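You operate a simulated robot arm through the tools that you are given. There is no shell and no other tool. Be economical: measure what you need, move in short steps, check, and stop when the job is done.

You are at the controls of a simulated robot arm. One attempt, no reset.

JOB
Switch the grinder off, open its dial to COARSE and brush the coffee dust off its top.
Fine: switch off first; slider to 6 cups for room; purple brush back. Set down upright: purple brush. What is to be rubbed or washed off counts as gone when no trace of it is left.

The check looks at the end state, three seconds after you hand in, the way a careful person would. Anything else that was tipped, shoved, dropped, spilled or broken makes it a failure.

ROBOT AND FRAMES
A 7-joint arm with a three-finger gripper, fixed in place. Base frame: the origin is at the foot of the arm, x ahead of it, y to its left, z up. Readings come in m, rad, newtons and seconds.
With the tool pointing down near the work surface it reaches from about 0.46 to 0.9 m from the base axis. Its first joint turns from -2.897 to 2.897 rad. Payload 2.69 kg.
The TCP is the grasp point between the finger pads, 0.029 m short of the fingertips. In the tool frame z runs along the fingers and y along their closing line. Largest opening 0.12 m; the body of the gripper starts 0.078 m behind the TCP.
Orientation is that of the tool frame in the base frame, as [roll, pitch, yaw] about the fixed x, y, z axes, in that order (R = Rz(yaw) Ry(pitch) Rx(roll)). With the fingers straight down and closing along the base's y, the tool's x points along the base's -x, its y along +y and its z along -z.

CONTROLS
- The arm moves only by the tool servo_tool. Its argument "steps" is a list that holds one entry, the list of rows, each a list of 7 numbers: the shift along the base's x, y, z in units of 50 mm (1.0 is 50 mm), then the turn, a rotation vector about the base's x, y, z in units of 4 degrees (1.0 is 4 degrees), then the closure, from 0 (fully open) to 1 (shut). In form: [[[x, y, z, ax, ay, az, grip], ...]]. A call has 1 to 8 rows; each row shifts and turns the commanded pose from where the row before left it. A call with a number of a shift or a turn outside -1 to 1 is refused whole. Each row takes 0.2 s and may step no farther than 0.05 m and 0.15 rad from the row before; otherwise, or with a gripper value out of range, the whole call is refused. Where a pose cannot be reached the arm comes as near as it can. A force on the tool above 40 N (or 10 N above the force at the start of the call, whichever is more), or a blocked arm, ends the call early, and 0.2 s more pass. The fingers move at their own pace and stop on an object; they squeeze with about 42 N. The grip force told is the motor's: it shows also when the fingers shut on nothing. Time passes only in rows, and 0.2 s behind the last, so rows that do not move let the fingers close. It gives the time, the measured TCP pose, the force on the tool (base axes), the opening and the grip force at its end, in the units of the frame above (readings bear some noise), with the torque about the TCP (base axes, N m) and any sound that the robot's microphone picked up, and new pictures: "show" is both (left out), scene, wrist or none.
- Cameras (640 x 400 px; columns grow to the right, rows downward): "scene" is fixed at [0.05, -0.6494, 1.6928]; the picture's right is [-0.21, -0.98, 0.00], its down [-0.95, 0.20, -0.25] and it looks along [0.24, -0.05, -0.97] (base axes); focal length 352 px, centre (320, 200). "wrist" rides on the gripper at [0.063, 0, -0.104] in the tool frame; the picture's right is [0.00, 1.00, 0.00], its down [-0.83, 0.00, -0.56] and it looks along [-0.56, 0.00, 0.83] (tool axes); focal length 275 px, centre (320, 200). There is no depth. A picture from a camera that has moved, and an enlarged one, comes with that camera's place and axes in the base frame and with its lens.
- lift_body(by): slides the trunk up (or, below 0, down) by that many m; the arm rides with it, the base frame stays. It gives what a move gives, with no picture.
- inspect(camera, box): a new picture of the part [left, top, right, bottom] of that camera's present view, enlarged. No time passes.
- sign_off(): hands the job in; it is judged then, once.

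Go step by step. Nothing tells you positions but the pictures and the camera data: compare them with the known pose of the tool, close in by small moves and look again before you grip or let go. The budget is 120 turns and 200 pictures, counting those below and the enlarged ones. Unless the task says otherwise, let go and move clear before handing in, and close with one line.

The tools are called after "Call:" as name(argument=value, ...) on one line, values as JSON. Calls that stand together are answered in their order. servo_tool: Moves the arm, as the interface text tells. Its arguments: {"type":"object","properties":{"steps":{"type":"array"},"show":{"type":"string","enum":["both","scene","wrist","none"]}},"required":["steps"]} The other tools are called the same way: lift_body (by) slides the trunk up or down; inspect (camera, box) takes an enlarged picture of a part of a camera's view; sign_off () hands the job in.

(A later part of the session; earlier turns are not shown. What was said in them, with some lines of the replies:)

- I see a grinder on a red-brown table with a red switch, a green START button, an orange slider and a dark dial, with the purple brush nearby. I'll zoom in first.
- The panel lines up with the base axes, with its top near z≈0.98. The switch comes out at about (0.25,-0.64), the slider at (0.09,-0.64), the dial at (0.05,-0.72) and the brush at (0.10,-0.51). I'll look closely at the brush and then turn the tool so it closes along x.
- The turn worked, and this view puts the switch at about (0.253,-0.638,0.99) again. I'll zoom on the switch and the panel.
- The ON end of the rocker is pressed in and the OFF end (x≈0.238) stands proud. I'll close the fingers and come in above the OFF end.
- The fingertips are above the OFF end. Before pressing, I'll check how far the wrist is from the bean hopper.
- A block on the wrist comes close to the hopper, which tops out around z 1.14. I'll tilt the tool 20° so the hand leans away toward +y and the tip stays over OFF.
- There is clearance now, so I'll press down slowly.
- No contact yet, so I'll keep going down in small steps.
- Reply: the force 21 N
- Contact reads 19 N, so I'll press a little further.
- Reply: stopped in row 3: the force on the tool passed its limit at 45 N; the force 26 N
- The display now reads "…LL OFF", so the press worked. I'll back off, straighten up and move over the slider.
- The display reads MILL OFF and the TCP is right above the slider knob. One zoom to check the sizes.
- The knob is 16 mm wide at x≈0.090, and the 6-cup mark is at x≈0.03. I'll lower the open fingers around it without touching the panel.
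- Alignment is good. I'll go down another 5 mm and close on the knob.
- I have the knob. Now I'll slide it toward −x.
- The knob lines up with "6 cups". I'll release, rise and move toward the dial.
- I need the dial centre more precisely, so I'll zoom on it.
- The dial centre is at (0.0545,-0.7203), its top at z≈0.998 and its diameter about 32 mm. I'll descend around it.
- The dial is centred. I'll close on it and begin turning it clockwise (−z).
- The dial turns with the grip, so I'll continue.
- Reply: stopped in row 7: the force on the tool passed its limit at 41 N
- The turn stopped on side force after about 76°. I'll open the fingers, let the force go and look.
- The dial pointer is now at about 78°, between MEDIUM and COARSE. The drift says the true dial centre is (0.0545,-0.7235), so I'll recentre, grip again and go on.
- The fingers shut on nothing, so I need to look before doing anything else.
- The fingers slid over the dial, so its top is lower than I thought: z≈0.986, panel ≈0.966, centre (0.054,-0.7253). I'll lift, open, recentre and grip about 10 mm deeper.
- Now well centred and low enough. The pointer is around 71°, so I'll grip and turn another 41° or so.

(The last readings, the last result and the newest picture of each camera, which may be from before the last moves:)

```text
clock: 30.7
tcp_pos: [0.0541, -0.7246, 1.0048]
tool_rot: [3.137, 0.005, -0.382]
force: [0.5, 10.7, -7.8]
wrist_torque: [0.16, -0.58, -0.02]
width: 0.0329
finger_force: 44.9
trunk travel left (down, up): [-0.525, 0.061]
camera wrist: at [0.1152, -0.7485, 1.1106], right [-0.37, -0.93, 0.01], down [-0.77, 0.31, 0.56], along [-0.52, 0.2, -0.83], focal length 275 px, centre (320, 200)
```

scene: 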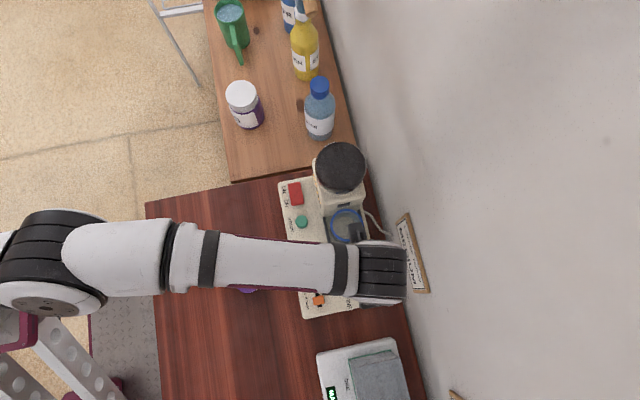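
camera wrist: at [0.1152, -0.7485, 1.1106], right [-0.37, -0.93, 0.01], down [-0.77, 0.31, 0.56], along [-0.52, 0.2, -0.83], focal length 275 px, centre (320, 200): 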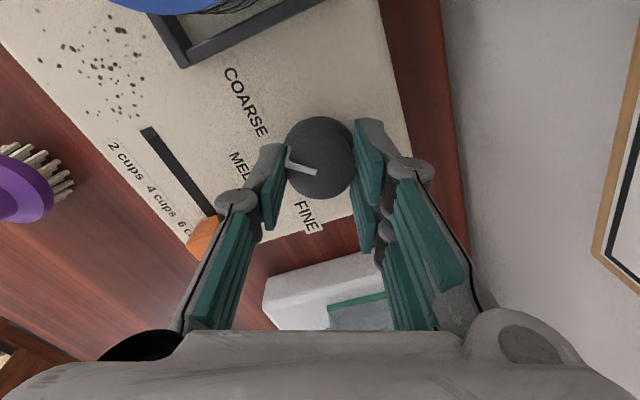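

Call:
servo_tool(steps=[[[0, 0, 0, 0, 0, -1, 1], [0, 0, 0, 0, 0, -1, 1], [0, 0, 0, 0, 0, -1, 1], [0, 0, 0, 0, 0, -1, 1], [0, 0, 0, 0, 0, -1, 1], [0, 0, 0, 0, 0, -1, 1], [0, 0, 0, 0, 0, 0, 1]]], show="wrist")

Call:
inspect(camera="wrist", box=[210, 60, 390, 220])

```text
clock: 32.3
tcp_pos: [0.056, -0.7266, 1.0063]
tool_rot: [3.134, 0.004, -0.803]
force: [-0.9, 2.9, -11.0]
wrist_torque: [-0.03, -0.08, 0.36]
width: 0.0331
finger_force: 45.7
trunk travel left (down, up): [-0.525, 0.061]
camera wrist: at [0.1007, -0.7712, 1.1108], right [-0.72, -0.7, 0.01], down [-0.58, 0.6, 0.56], along [-0.4, 0.4, -0.83], focal length 275 px, centre (320, 200)
```

wrist: 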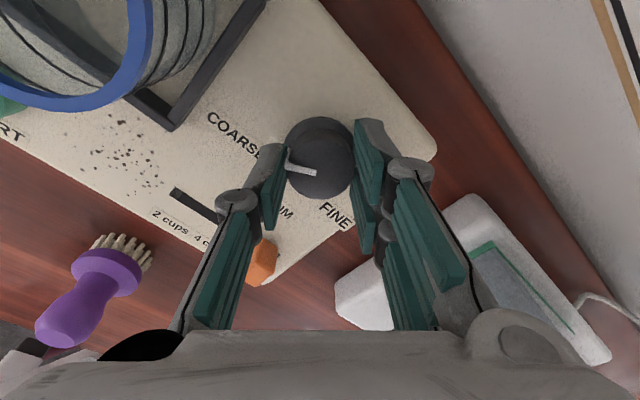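

```text
2.50 times, centred on (300, 140) of wrist
camera zoom: at [0.1007, -0.7712, 1.1108], right [-0.72, -0.7, 0.01], down [-0.58, 0.6, 0.56], along [-0.4, 0.4, -0.83], focal length 688 px, centre (370, 350)
```

zoom: 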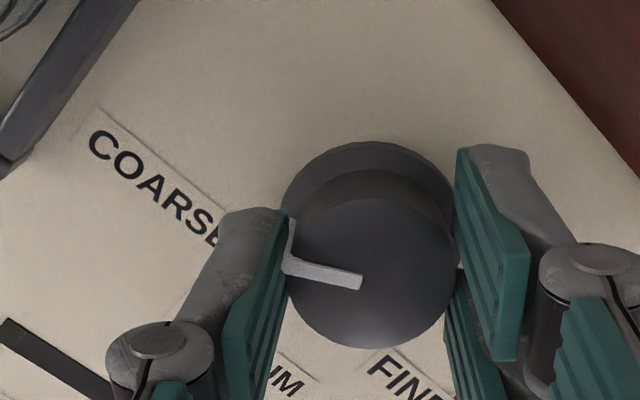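

The pointer is now at about 28–30°, toward COARSE. I'll release, rise and check.

Call:
servo_tool(steps=[[[0, 0, 0, 0, 0, 0, 0.5], [0, 0, 0, 0, 0, 0, 0.5], [0, 0, 0.6, 0, 0, 0, 0.5], [0, 0.2, 0.8, 0, 0, 1, 0.5], [0, 0.5, 0.8, 0, 0, 1, 0.5], [0, 0.5, 0.3, 0, 0, 1, 0.5], [0, 0.5, 0, 0, 0, 1, 0.5], [0, 0.5, 0, 0, 0, 1, 0.5]]])

Call:
inspect(camera="wrist", box=[230, 60, 410, 260])

```text
clock: 34.1
tcp_pos: [0.0539, -0.6156, 1.1302]
tool_rot: [3.135, 0.003, -0.452]
force: [-0.1, 0.7, 0.4]
wrist_torque: [0.05, 0.03, -0.02]
width: 0.0599
finger_force: 0.1
trunk travel left (down, up): [-0.525, 0.061]
camera wrist: at [0.1125, -0.6421, 1.236], right [-0.43, -0.9, 0.01], down [-0.75, 0.36, 0.56], along [-0.51, 0.24, -0.83], focal length 275 px, centre (320, 200)
```

scene: 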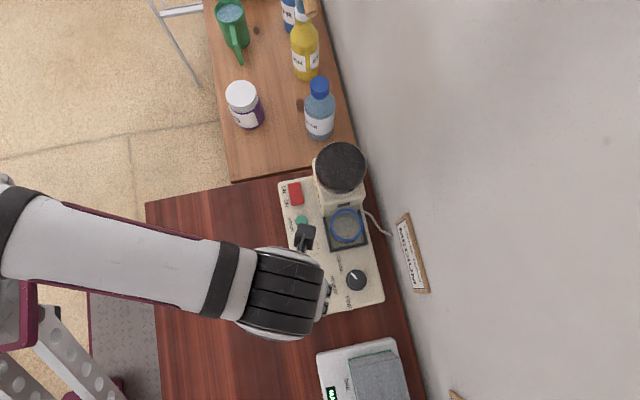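
wrist: 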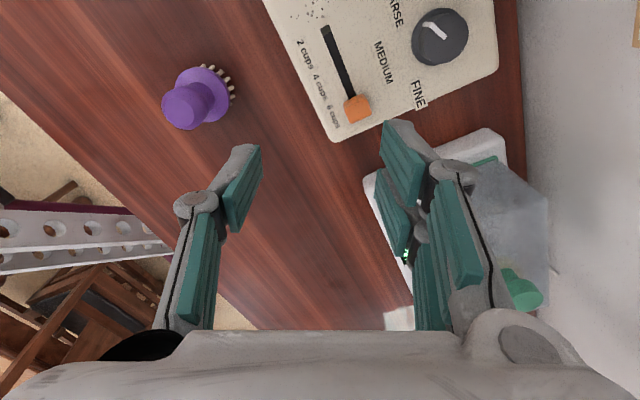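

```text
2.00 times, centred on (320, 160) of wrist
camera zoom: at [0.1125, -0.6421, 1.236], right [-0.43, -0.9, 0.01], down [-0.75, 0.36, 0.56], along [-0.51, 0.24, -0.83], focal length 551 px, centre (320, 280)
```

zoom: 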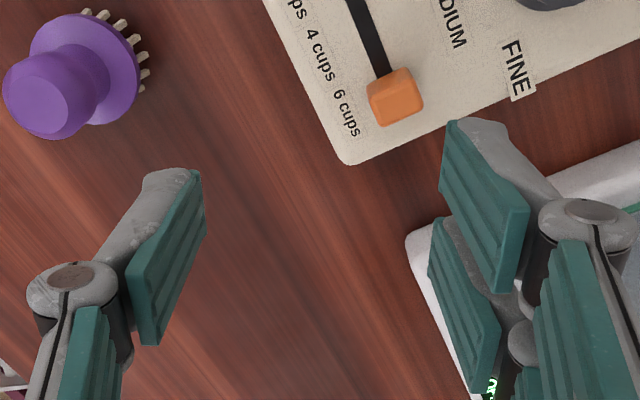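

Call:
inspect(camera="wrist", box=[370, 0, 500, 80])

Call:
inspect(camera="scene", box=[325, 240, 395, 310])

Call:
inspect(camera="wrist", box=[140, 50, 260, 140])

```text
4.92 times, centred on (435, 40) of wrist
camera zoom: at [0.1125, -0.6421, 1.236], right [-0.43, -0.9, 0.01], down [-0.75, 0.36, 0.56], along [-0.51, 0.24, -0.83], focal length 1355 px, centre (-246, 988)
```

zoom: 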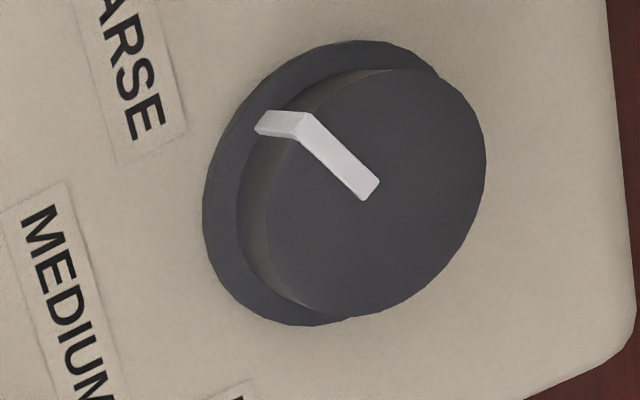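

```text
5.71 times, centred on (360, 275) of scene
camera zoom: at [0.05, -0.6494, 1.6928], right [-0.21, -0.98, 0.0], down [-0.95, 0.2, -0.25], along [0.24, -0.05, -0.97], focal length 2013 px, centre (91, -229)
```

zoom: 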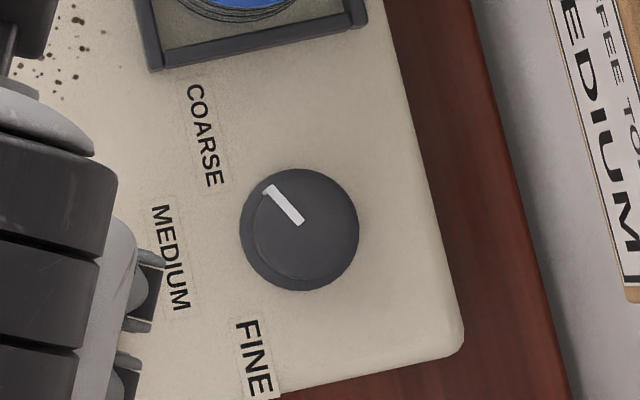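

```text
4.44 times, centred on (200, 95) of wrist
camera zoom: at [0.1125, -0.6421, 1.236], right [-0.43, -0.9, 0.01], down [-0.75, 0.36, 0.56], along [-0.51, 0.24, -0.83], focal length 1224 px, centre (853, 667)
```

zoom: 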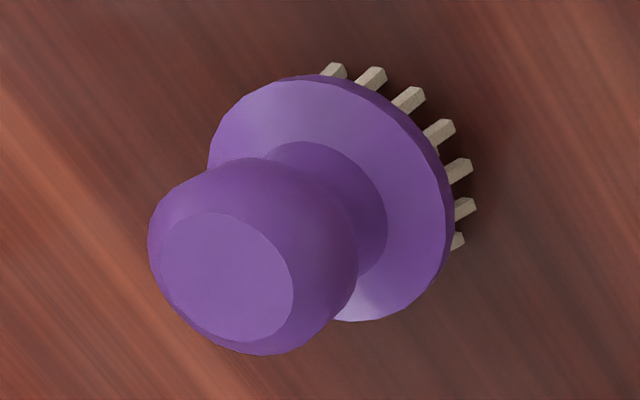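

The pointer sits right at COARSE, about 33°. Next the brush: the knob handle is at about (0.100,-0.508), its top near z≈1.005 and the disc top near 0.951. I'll move above it while turning back so the fingers close along x.

Call:
servo_tool(steps=[[[0.115, 0.27, 0, 0, 0, 1, 0.2], [0.115, 0.27, 0, 0, 0, 1, 0.2], [0.115, 0.27, 0, 0, 0, 1, 0.2], [0.115, 0.27, 0, 0, 0, 1, 0.2], [0.115, 0.27, 0, 0, 0, 1, 0.2], [0.115, 0.27, 0, 0, 0, 1, 0.2], [0.115, 0.27, 0, 0, 0, 1, 0.2], [0.115, 0.27, 0, 0, 0, 1, 0.2]]], show="none")

Call:
servo_tool(steps=[[[0, 0, 0, 0, 0, 1, 0.2], [0, 0, 0, 0, 0, 1, 0.2], [0, 0, 0, 0, 0, 1, 0.2], [0, 0, 0, 0, 0, 1, 0.2], [0, 0, 0, 0, 0, 1, 0.2], [0, 0, 0, 0, 0, 1, 0.2], [0, 0, 0, 0, 0, 1, 0.2], [0, 0, 0, 0, 0, 1, 0.2]]], show="none")

Call:
servo_tool(steps=[[[0, 0, 0, 0, 0, 1, 0.2], [0, 0, 0, 0, 0, 1, 0.2], [0, 0, 0, 0, 0, 1, 0.2], [0, 0, 0, 0, 0, 1, 0.2], [0, 0, 0, 0, 0, 1, 0.2], [0, 0, 0, 0, 0, 1, 0.2], [0, 0, 0, 0, 0, 1, 0.2], [0, 0, 0, 0, 0, 1, 0.2]]], show="none")

Call:
servo_tool(steps=[[[0, 0, 0, 0, 0, 1, 0.2], [0, 0, 0, 0, 0, 1, 0.2], [0, 0, 0, 0, 0, 1, 0.2], [0, 0, 0, 0, 0, 1, 0.2], [0, 0, 0, 0, 0, 1, 0.2], [0, 0, 0, 0, 0, 0, 0.2]]])

```text
clock: 35.9
tcp_pos: [0.1008, -0.5072, 1.1318]
tool_rot: [3.135, 0.006, 0.107]
force: [0.3, -0.1, -0.4]
wrist_torque: [0.01, -0.02, 0.01]
width: 0.0958
finger_force: 0.1
trunk travel left (down, up): [-0.525, 0.061]
```

```text
clock: 37.7
tcp_pos: [0.1017, -0.5067, 1.131]
tool_rot: [3.135, 0.004, 0.666]
force: [0.3, -0.1, 0.2]
wrist_torque: [-0.02, 0.02, 0.0]
width: 0.0958
finger_force: 0.0
trunk travel left (down, up): [-0.525, 0.061]
```

```text
clock: 39.5
tcp_pos: [0.1007, -0.5069, 1.1315]
tool_rot: [3.135, 0.004, 1.225]
force: [-0.2, 0.2, 0.2]
wrist_torque: [0.02, 0.0, 0.02]
width: 0.0959
finger_force: 0.1
trunk travel left (down, up): [-0.525, 0.061]
```

```text
clock: 40.9
tcp_pos: [0.1006, -0.5066, 1.1303]
tool_rot: [3.135, 0.004, 1.573]
force: [-0.1, -0.7, 0.1]
wrist_torque: [0.01, -0.01, 0.03]
width: 0.096
finger_force: 0.0
trunk travel left (down, up): [-0.525, 0.061]
camera wrist: at [0.1012, -0.4444, 1.2364], right [1.0, 0.01, 0.01], down [0.0, -0.83, 0.56], along [0.01, -0.56, -0.83], focal length 275 px, centre (320, 200)
```

scene: 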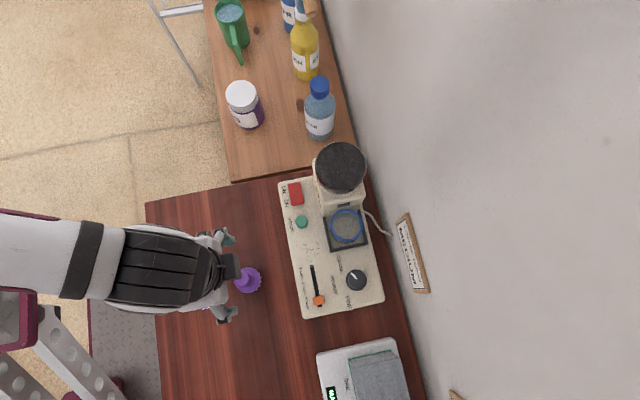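
wrist: 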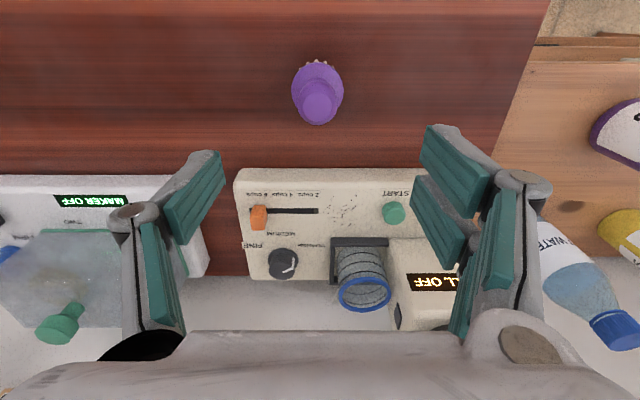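

The brush lies under the TCP at about (0.100,-0.509). I'll descend with the fingers open around it.

Call:
servo_tool(steps=[[[0, -0.04, -0.7, 0, 0, 0, 0.3], [0, 0, -0.7, 0, 0, 0, 0.3], [0, 0, -0.5, 0, 0, 0, 0.3], [0, 0, -0.5, 0, 0, 0, 0.3], [0, 0, -0.4, 0, 0, 0, 0.3], [0, 0, 0, 0, 0, 0, 0.3]]])

```text
clock: 42.3
tcp_pos: [0.1002, -0.5104, 0.9913]
tool_rot: [3.135, 0.006, 1.572]
force: [0.4, 0.6, 0.0]
wrist_torque: [0.0, 0.01, 0.0]
width: 0.0838
finger_force: 0.0
trunk travel left (down, up): [-0.525, 0.061]
camera wrist: at [0.1009, -0.4462, 1.0959], right [1.0, 0.01, 0.01], down [0.0, -0.83, 0.56], along [0.01, -0.56, -0.83], focal length 275 px, centre (320, 200)
```

scene: 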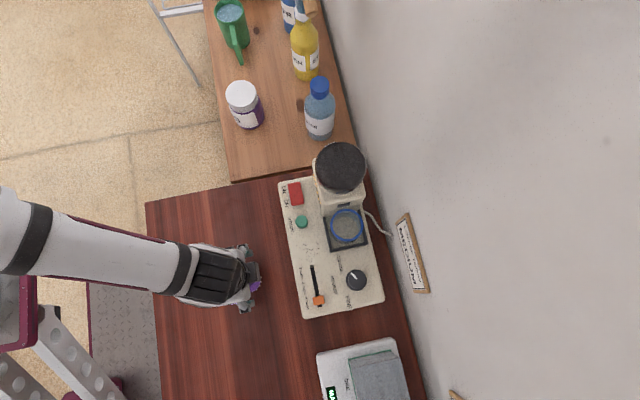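
wrist: 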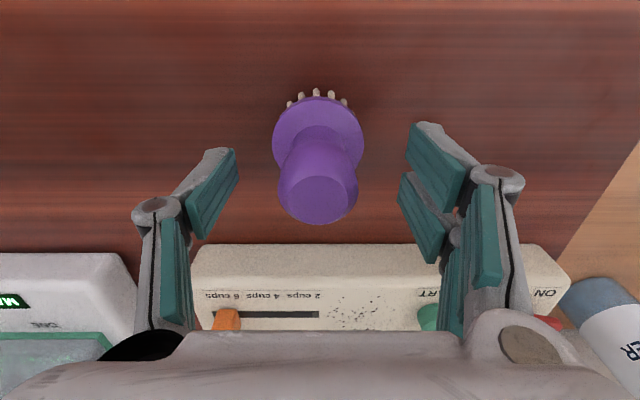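

It's nicely between the pads. I'll lower 5 mm and grip.

Call:
servo_tool(steps=[[[-0.01, 0, -0.1, 0, 0, 0, 0.3], [0, 0, 0, 0, 0, 0, 0.3], [0, 0, 0, 0, 0, 0, 1], [0, 0, 0, 0, 0, 0, 1], [0, 0, 0, 0, 0, 0, 1]]], show="wrist")

```text
clock: 43.5
tcp_pos: [0.1011, -0.5107, 0.9854]
tool_rot: [3.133, 0.006, 1.572]
force: [0.4, -1.0, 2.9]
wrist_torque: [0.01, 0.0, 0.02]
width: 0.0322
finger_force: 42.3
trunk travel left (down, up): [-0.525, 0.061]
camera wrist: at [0.1007, -0.4464, 1.0915], right [1.0, 0.01, 0.01], down [0.0, -0.83, 0.56], along [0.01, -0.56, -0.83], focal length 275 px, centre (320, 200)
```

wrist: 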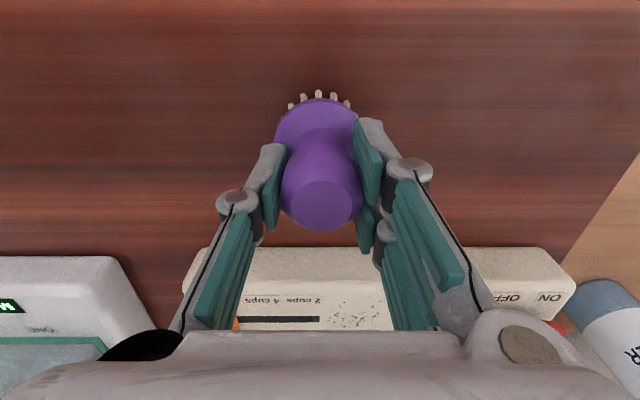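

Gripped at 32 mm. For the return I'll remember the TCP at (0.1005,-0.5105,0.986). Lifting and carrying it above the dust.

Call:
servo_tool(steps=[[[0, 0, 0.5, 0, 0, 0, 1], [0, 0, 0.9, 0, 0, 0, 1], [0, 0, 0.6, 0, 0, 0, 1], [0.14, -0.6, 0, 0, 0, 0, 1], [0.14, -0.6, 0, 0, 0, 0, 1], [0.14, -0.6, 0, 0, 0, 0, 1], [0.14, -0.6, 0, 0, 0, 0, 1], [0, 0, 0, 0, 0, 0, 1]]])

```text
clock: 45.3
tcp_pos: [0.1292, -0.6312, 1.087]
tool_rot: [3.136, 0.002, 1.572]
force: [0.3, 0.1, -1.3]
wrist_torque: [-0.01, 0.01, -0.02]
width: 0.0318
finger_force: 42.7
trunk travel left (down, up): [-0.525, 0.061]
camera wrist: at [0.1298, -0.5669, 1.1908], right [1.0, 0.01, 0.01], down [0.0, -0.83, 0.56], along [0.01, -0.56, -0.83], focal length 275 px, centre (320, 200)
```

scene: 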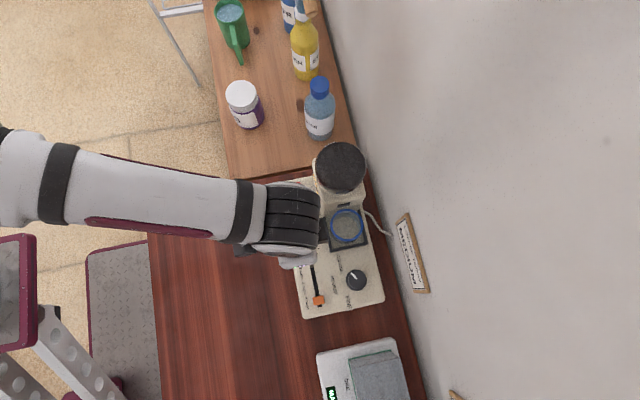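
wrist: 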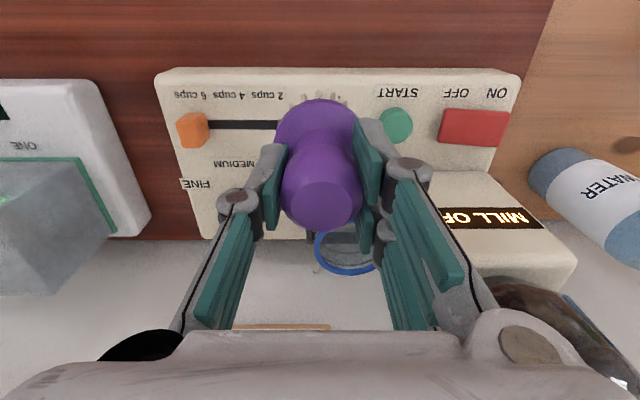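

Brush is over the dust. I'll lower it slowly until the bristles touch.

Call:
servo_tool(steps=[[[0, 0, -0.4, 0, 0, 0, 1], [0, 0, -0.3, 0, 0, 0, 1], [0, 0, -0.1, 0, 0, 0, 1], [0, 0, -0.1, 0, 0, 0, 1]]], show="none")

Call:
servo_tool(steps=[[[0, 0, -0.06, 0, 0, 0, 1], [0, 0, 0, 0, 0, 0, 1]]], show="wrist")

```text
clock: 46.3
tcp_pos: [0.1283, -0.6296, 1.0415]
tool_rot: [3.135, 0.005, 1.57]
force: [-0.2, -0.5, -0.2]
wrist_torque: [0.01, -0.02, 0.01]
width: 0.0321
finger_force: 42.1
trunk travel left (down, up): [-0.525, 0.061]
```

```text
clock: 46.9
tcp_pos: [0.1284, -0.6307, 1.0382]
tool_rot: [3.133, 0.003, 1.57]
force: [1.0, 0.2, -1.1]
wrist_torque: [0.01, 0.02, -0.01]
width: 0.0321
finger_force: 41.8
trunk travel left (down, up): [-0.525, 0.061]
camera wrist: at [0.1285, -0.5671, 1.1429], right [1.0, 0.0, 0.01], down [0.0, -0.83, 0.56], along [0.01, -0.56, -0.83], focal length 275 px, centre (320, 200)
```

wrist: 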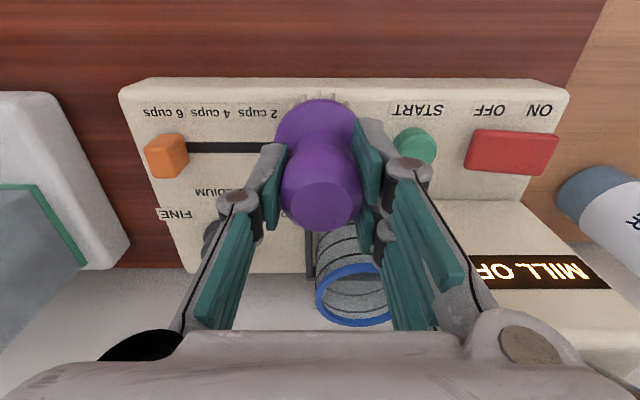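

Call:
servo_tool(steps=[[[0, 0, -0.06, 0, 0, 0, 1], [0, 0, -0.06, 0, 0, 0, 1], [0, 0, 0, 0, 0, 0, 1]]], show="none")

```text
clock: 47.7
tcp_pos: [0.1283, -0.6298, 1.033]
tool_rot: [3.135, 0.005, 1.573]
force: [-0.3, -0.2, -0.1]
wrist_torque: [-0.02, 0.01, -0.02]
width: 0.0317
finger_force: 42.4
trunk travel left (down, up): [-0.525, 0.061]
```

Call:
servo_tool(steps=[[[0, 0, -0.05, 0, 0, 0, 1], [0, 0, -0.05, 0, 0, 0, 1], [0, 0, 0, 0, 0, 0, 1]]], show="none")

```text
clock: 48.5
tcp_pos: [0.1271, -0.6303, 1.0307]
tool_rot: [3.135, 0.008, 1.573]
force: [1.8, 5.0, 31.8]
wrist_torque: [0.09, -0.05, 0.04]
width: 0.0322
finger_force: 42.4
trunk travel left (down, up): [-0.525, 0.061]
```

The bristles touch at TCP z≈1.031, pressing 32 N. I'll ease off slightly and sweep in short strokes.

Call:
servo_tool(steps=[[[0, 0, 0.03, 0, 0, 0, 1], [0.2, 0, 0, 0, 0, 0, 1], [0, -0.2, 0, 0, 0, 0, 1], [0, -0.18, 0, 0, 0, 0, 1], [-0.2, 0, 0, 0, 0, 0, 1], [-0.2, 0, 0, 0, 0, 0, 1], [0, 0.2, 0, 0, 0, 0, 1], [0, 0.2, 0, 0, 0, 0, 1]]], show="wrist")

```text
clock: 50.3
tcp_pos: [0.1194, -0.6285, 1.0288]
tool_rot: [3.134, 0.007, 1.569]
force: [-1.0, -3.8, 12.6]
wrist_torque: [-0.44, 0.0, -0.03]
width: 0.032
finger_force: 41.8
trunk travel left (down, up): [-0.525, 0.061]
camera wrist: at [0.1192, -0.5651, 1.1337], right [1.0, 0.0, 0.01], down [0.0, -0.83, 0.56], along [0.01, -0.56, -0.83], focal length 275 px, centre (320, 200)
```

wrist: 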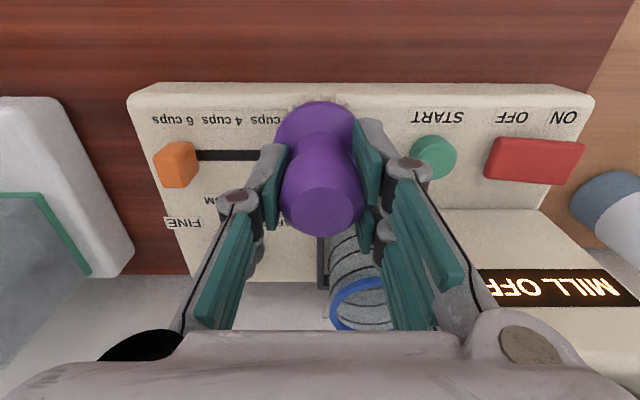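

Sweeping works, so I'll repeat a larger pattern.

Call:
servo_tool(steps=[[[0.2, 0.1, 0, 0, 0, 0, 1], [0.2, 0, 0, 0, 0, 0, 1], [0.08, -0.2, 0, 0, 0, 0, 1], [0, -0.2, 0, 0, 0, 0, 1], [-0.2, -0.12, 0, 0, 0, 0, 1], [-0.2, 0, 0, 0, 0, 0, 1], [-0.1, 0.2, 0, 0, 0, 0, 1], [0.2, 0, 0, 0, 0, 0, 1]]], show="none")

Call:
servo_tool(steps=[[[0.2, 0, 0, 0, 0, 0, 1], [0, 0, 0.3, 0, 0, 0, 1], [0, 0.4, 0.7, 0, 0, 0, 1], [-0.2, 0.8, 0.2, 0, 0, 0, 1], [-0.2, 0.8, 0, 0, 0, 0, 1], [-0.2, 0.8, 0, 0, 0, 0, 1], [0, 0, 0, 0, 0, 0, 1]]])

Call:
inspect(camera="scene", box=[275, 215, 355, 285])

```text
clock: 52.1
tcp_pos: [0.1268, -0.6386, 1.0276]
tool_rot: [3.135, 0.004, 1.57]
force: [-0.5, 0.7, 2.9]
wrist_torque: [-0.05, 0.01, 0.0]
width: 0.0319
finger_force: 41.5
trunk travel left (down, up): [-0.525, 0.061]
```

```text
clock: 53.7
tcp_pos: [0.1084, -0.4994, 1.0852]
tool_rot: [3.135, 0.005, 1.569]
force: [0.2, -0.4, -1.2]
wrist_torque: [0.01, 0.01, 0.0]
width: 0.0319
finger_force: 42.5
trunk travel left (down, up): [-0.525, 0.061]
camera wrist: at [0.109, -0.4369, 1.1915], right [1.0, 0.01, 0.01], down [0.0, -0.83, 0.56], along [0.01, -0.56, -0.83], focal length 275 px, centre (320, 200)
```

scene: 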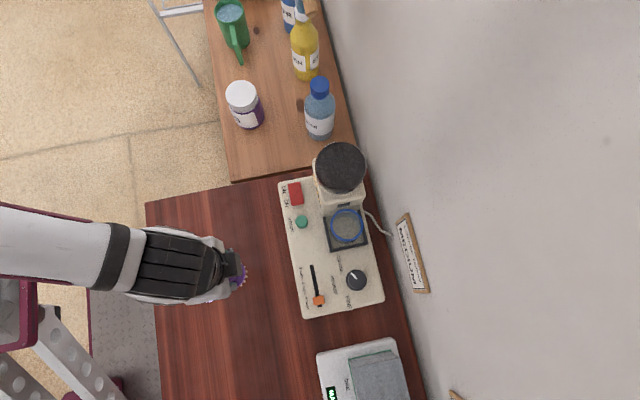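
wrist: 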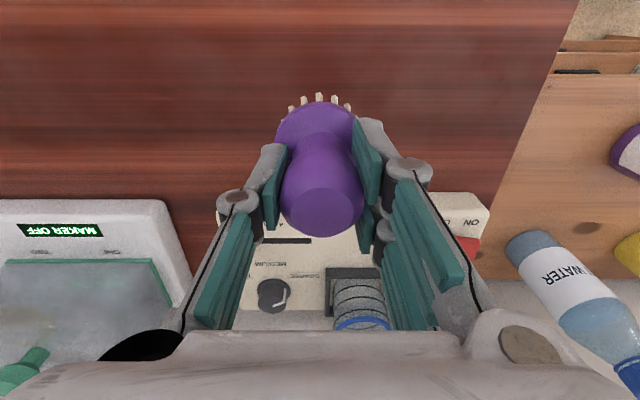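

```text
5.71 times, centred on (315, 250) of scene
camera zoom: at [0.05, -0.6494, 1.6928], right [-0.21, -0.98, 0.0], down [-0.95, 0.2, -0.25], along [0.24, -0.05, -0.97], focal length 2013 px, centre (349, -86)
```

zoom: 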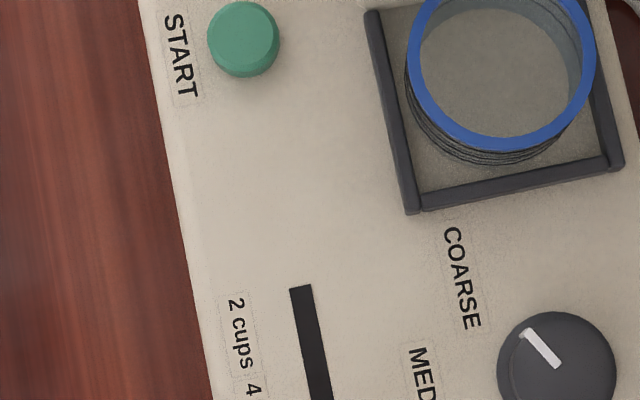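

The dust is gone. Now the brush goes back to its spot at (0.1005,-0.5105), lowered until it touches.

Call:
servo_tool(steps=[[[-0.16, -0.22, 0, 0, 0, 0, 1], [0, 0, -0.7, 0, 0, 0, 1], [0, 0, -0.7, 0, 0, 0, 1], [0, 0, -0.4, 0, 0, 0, 1], [0, 0, -0.1, 0, 0, 0, 1], [0, 0, 0, 0, 0, 0, 1]]], show="none")

Call:
servo_tool(steps=[[[0, 0, -0.04, 0, 0, 0, 1], [0, 0, -0.04, 0, 0, 0, 1], [0, 0, 0, 0, 0, 0, 1]]])

```text
clock: 55.1
tcp_pos: [0.0993, -0.5111, 0.9948]
tool_rot: [3.135, 0.004, 1.571]
force: [1.2, 0.0, -0.7]
wrist_torque: [-0.02, -0.01, -0.01]
width: 0.0318
finger_force: 42.0
trunk travel left (down, up): [-0.525, 0.061]
```

```text
clock: 55.9
tcp_pos: [0.0996, -0.5124, 0.9895]
tool_rot: [3.133, 0.003, 1.57]
force: [0.7, -0.4, -1.2]
wrist_torque: [-0.01, -0.01, 0.0]
width: 0.0319
finger_force: 42.1
trunk travel left (down, up): [-0.525, 0.061]
camera wrist: at [0.0999, -0.4479, 1.0945], right [1.0, 0.01, 0.01], down [0.0, -0.83, 0.56], along [0.01, -0.56, -0.83], focal length 275 px, centre (320, 200)
```

scene: 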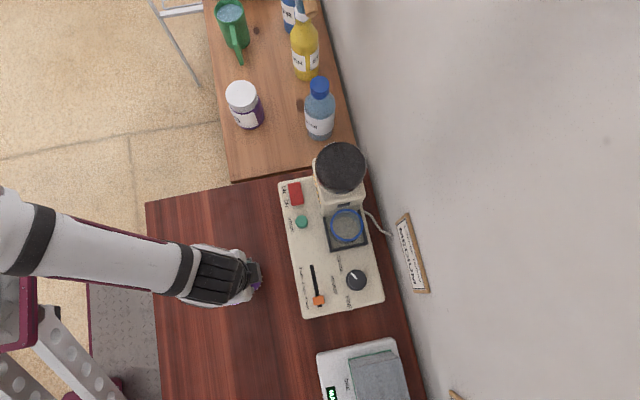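
wrist: 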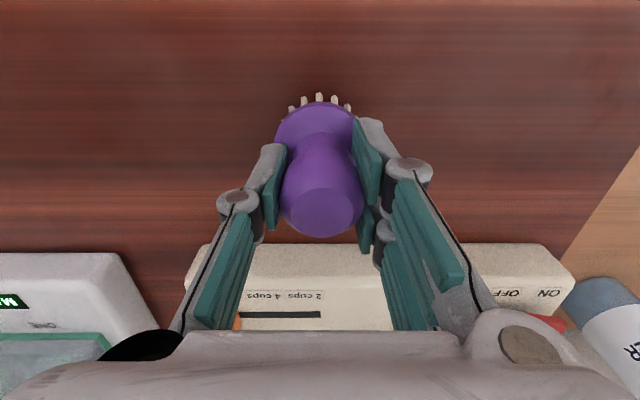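

Call:
servo_tool(steps=[[[0.02, 0.03, -0.05, 0, 0, 0, 1], [0, 0, -0.03, 0, 0, 0, 1], [0, 0, 0, 0, 0, 0, 1]]], show="none")

Call:
servo_tool(steps=[[[0, 0, -0.03, 0, 0, 0, 1], [0, 0, 0, 0, 0, 0, 1]]], show="none")

```text
clock: 56.7
tcp_pos: [0.1006, -0.509, 0.9839]
tool_rot: [3.135, 0.005, 1.571]
force: [1.0, -0.2, -0.9]
wrist_torque: [0.0, 0.04, -0.01]
width: 0.0319
finger_force: 42.4
trunk travel left (down, up): [-0.525, 0.061]
```

```text
clock: 57.3
tcp_pos: [0.0999, -0.5097, 0.9835]
tool_rot: [3.134, 0.006, 1.57]
force: [1.2, 3.2, 8.6]
wrist_torque: [0.02, -0.06, 0.05]
width: 0.0318
finger_force: 42.0
trunk travel left (down, up): [-0.525, 0.061]
```

The brush is standing on the table (8.6 N contact). I'll let go and rise straight up.

Call:
servo_tool(steps=[[[0, 0, 0.02, 0, 0, 0, 0.6], [0, 0, 0, 0, 0, 0, 0.3], [0, 0, 0, 0, 0, 0, 0.3], [0, 0, 0.5, 0, 0, 0, 0.3], [0, 0, 0.8, 0, 0, 0, 0.3], [0, 0, 0.9, 0, 0, 0, 0.3], [0, 0.5, 0.8, 0, 0, 0, 0.3], [0, 0.9, 0.3, 0, 0, 0, 0.3]]], show="none")

Call:
servo_tool(steps=[[[0.5, 0.8, 0.3, 0, 0, 0, 0.3], [0.6, 0.6, 0.3, 0, 0, 0, 0.3], [0, 0, 0, 0, 0, 0, 0.3]]])

Call:
inspect(camera="scene", box=[270, 170, 400, 320])

Call:
inspect(camera="scene", box=[285, 220, 345, 262])

Call:
inspect(camera="scene", box=[227, 262, 271, 298])

```text
clock: 59.1
tcp_pos: [0.101, -0.4361, 1.1502]
tool_rot: [3.136, 0.005, 1.571]
force: [0.5, -0.8, -1.0]
wrist_torque: [0.06, -0.03, 0.0]
width: 0.084
finger_force: 0.0
trunk travel left (down, up): [-0.525, 0.061]
```

```text
clock: 59.9
tcp_pos: [0.1548, -0.3663, 1.1803]
tool_rot: [3.134, 0.004, 1.571]
force: [0.3, -1.0, -0.2]
wrist_torque: [0.02, 0.0, -0.05]
width: 0.084
finger_force: 0.0
trunk travel left (down, up): [-0.525, 0.061]
camera wrist: at [0.1561, -0.3038, 1.286], right [1.0, 0.0, 0.01], down [0.0, -0.83, 0.56], along [0.01, -0.56, -0.83], focal length 275 px, centre (320, 200)
```

scene: 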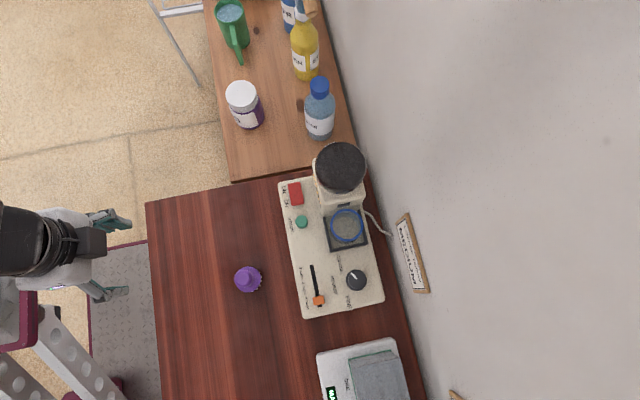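
wrist: 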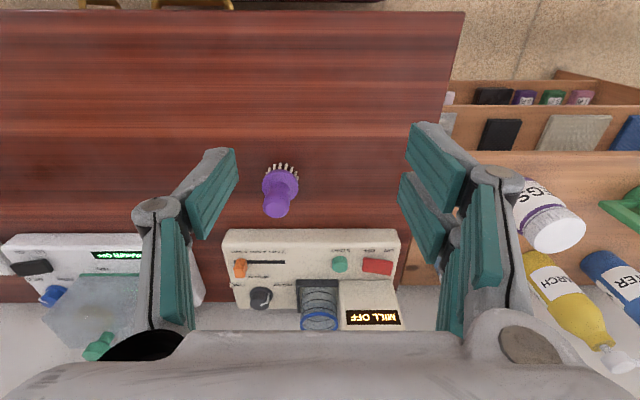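

```text
2.67 times, centred on (335, 245) of scene
camera zoom: at [0.05, -0.6494, 1.6928], right [-0.21, -0.98, 0.0], down [-0.95, 0.2, -0.25], along [0.24, -0.05, -0.97], focal length 939 px, centre (280, 80)
```

zoom: 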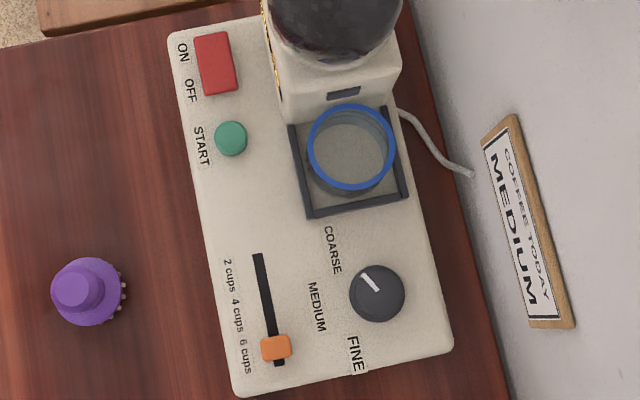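

```text
9.52 times, centred on (315, 241) of scene
camera zoom: at [0.05, -0.6494, 1.6928], right [-0.21, -0.98, 0.0], down [-0.95, 0.2, -0.25], along [0.24, -0.05, -0.97], focal length 3354 px, centre (368, -190)
```

zoom: 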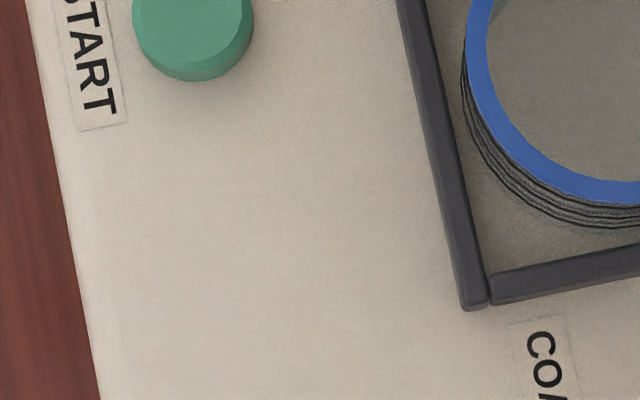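

```text
11.11 times, centred on (249, 280) of scene
camera zoom: at [0.05, -0.6494, 1.6928], right [-0.21, -0.98, 0.0], down [-0.95, 0.2, -0.25], along [0.24, -0.05, -0.97], focal length 3914 px, centre (1109, -689)
```

zoom: 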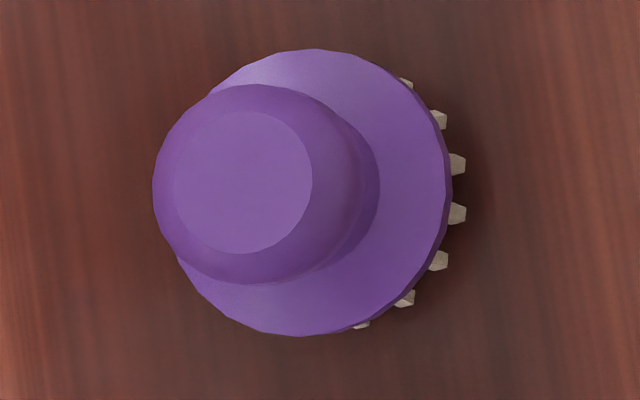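

The grinder reads MILL OFF, the dial points at COARSE, the slider is at 6 cups, the top is clean and the brush stands upright at its old spot. The arm is clear, so I'm handing in.

Call:
sign_off()

```text
The job is handed in.
```

The job is handed in: the grinder is off, its dial is at COARSE and the slider at 6 cups, no coffee dust is visible on top, and the purple brush is back upright in its place.
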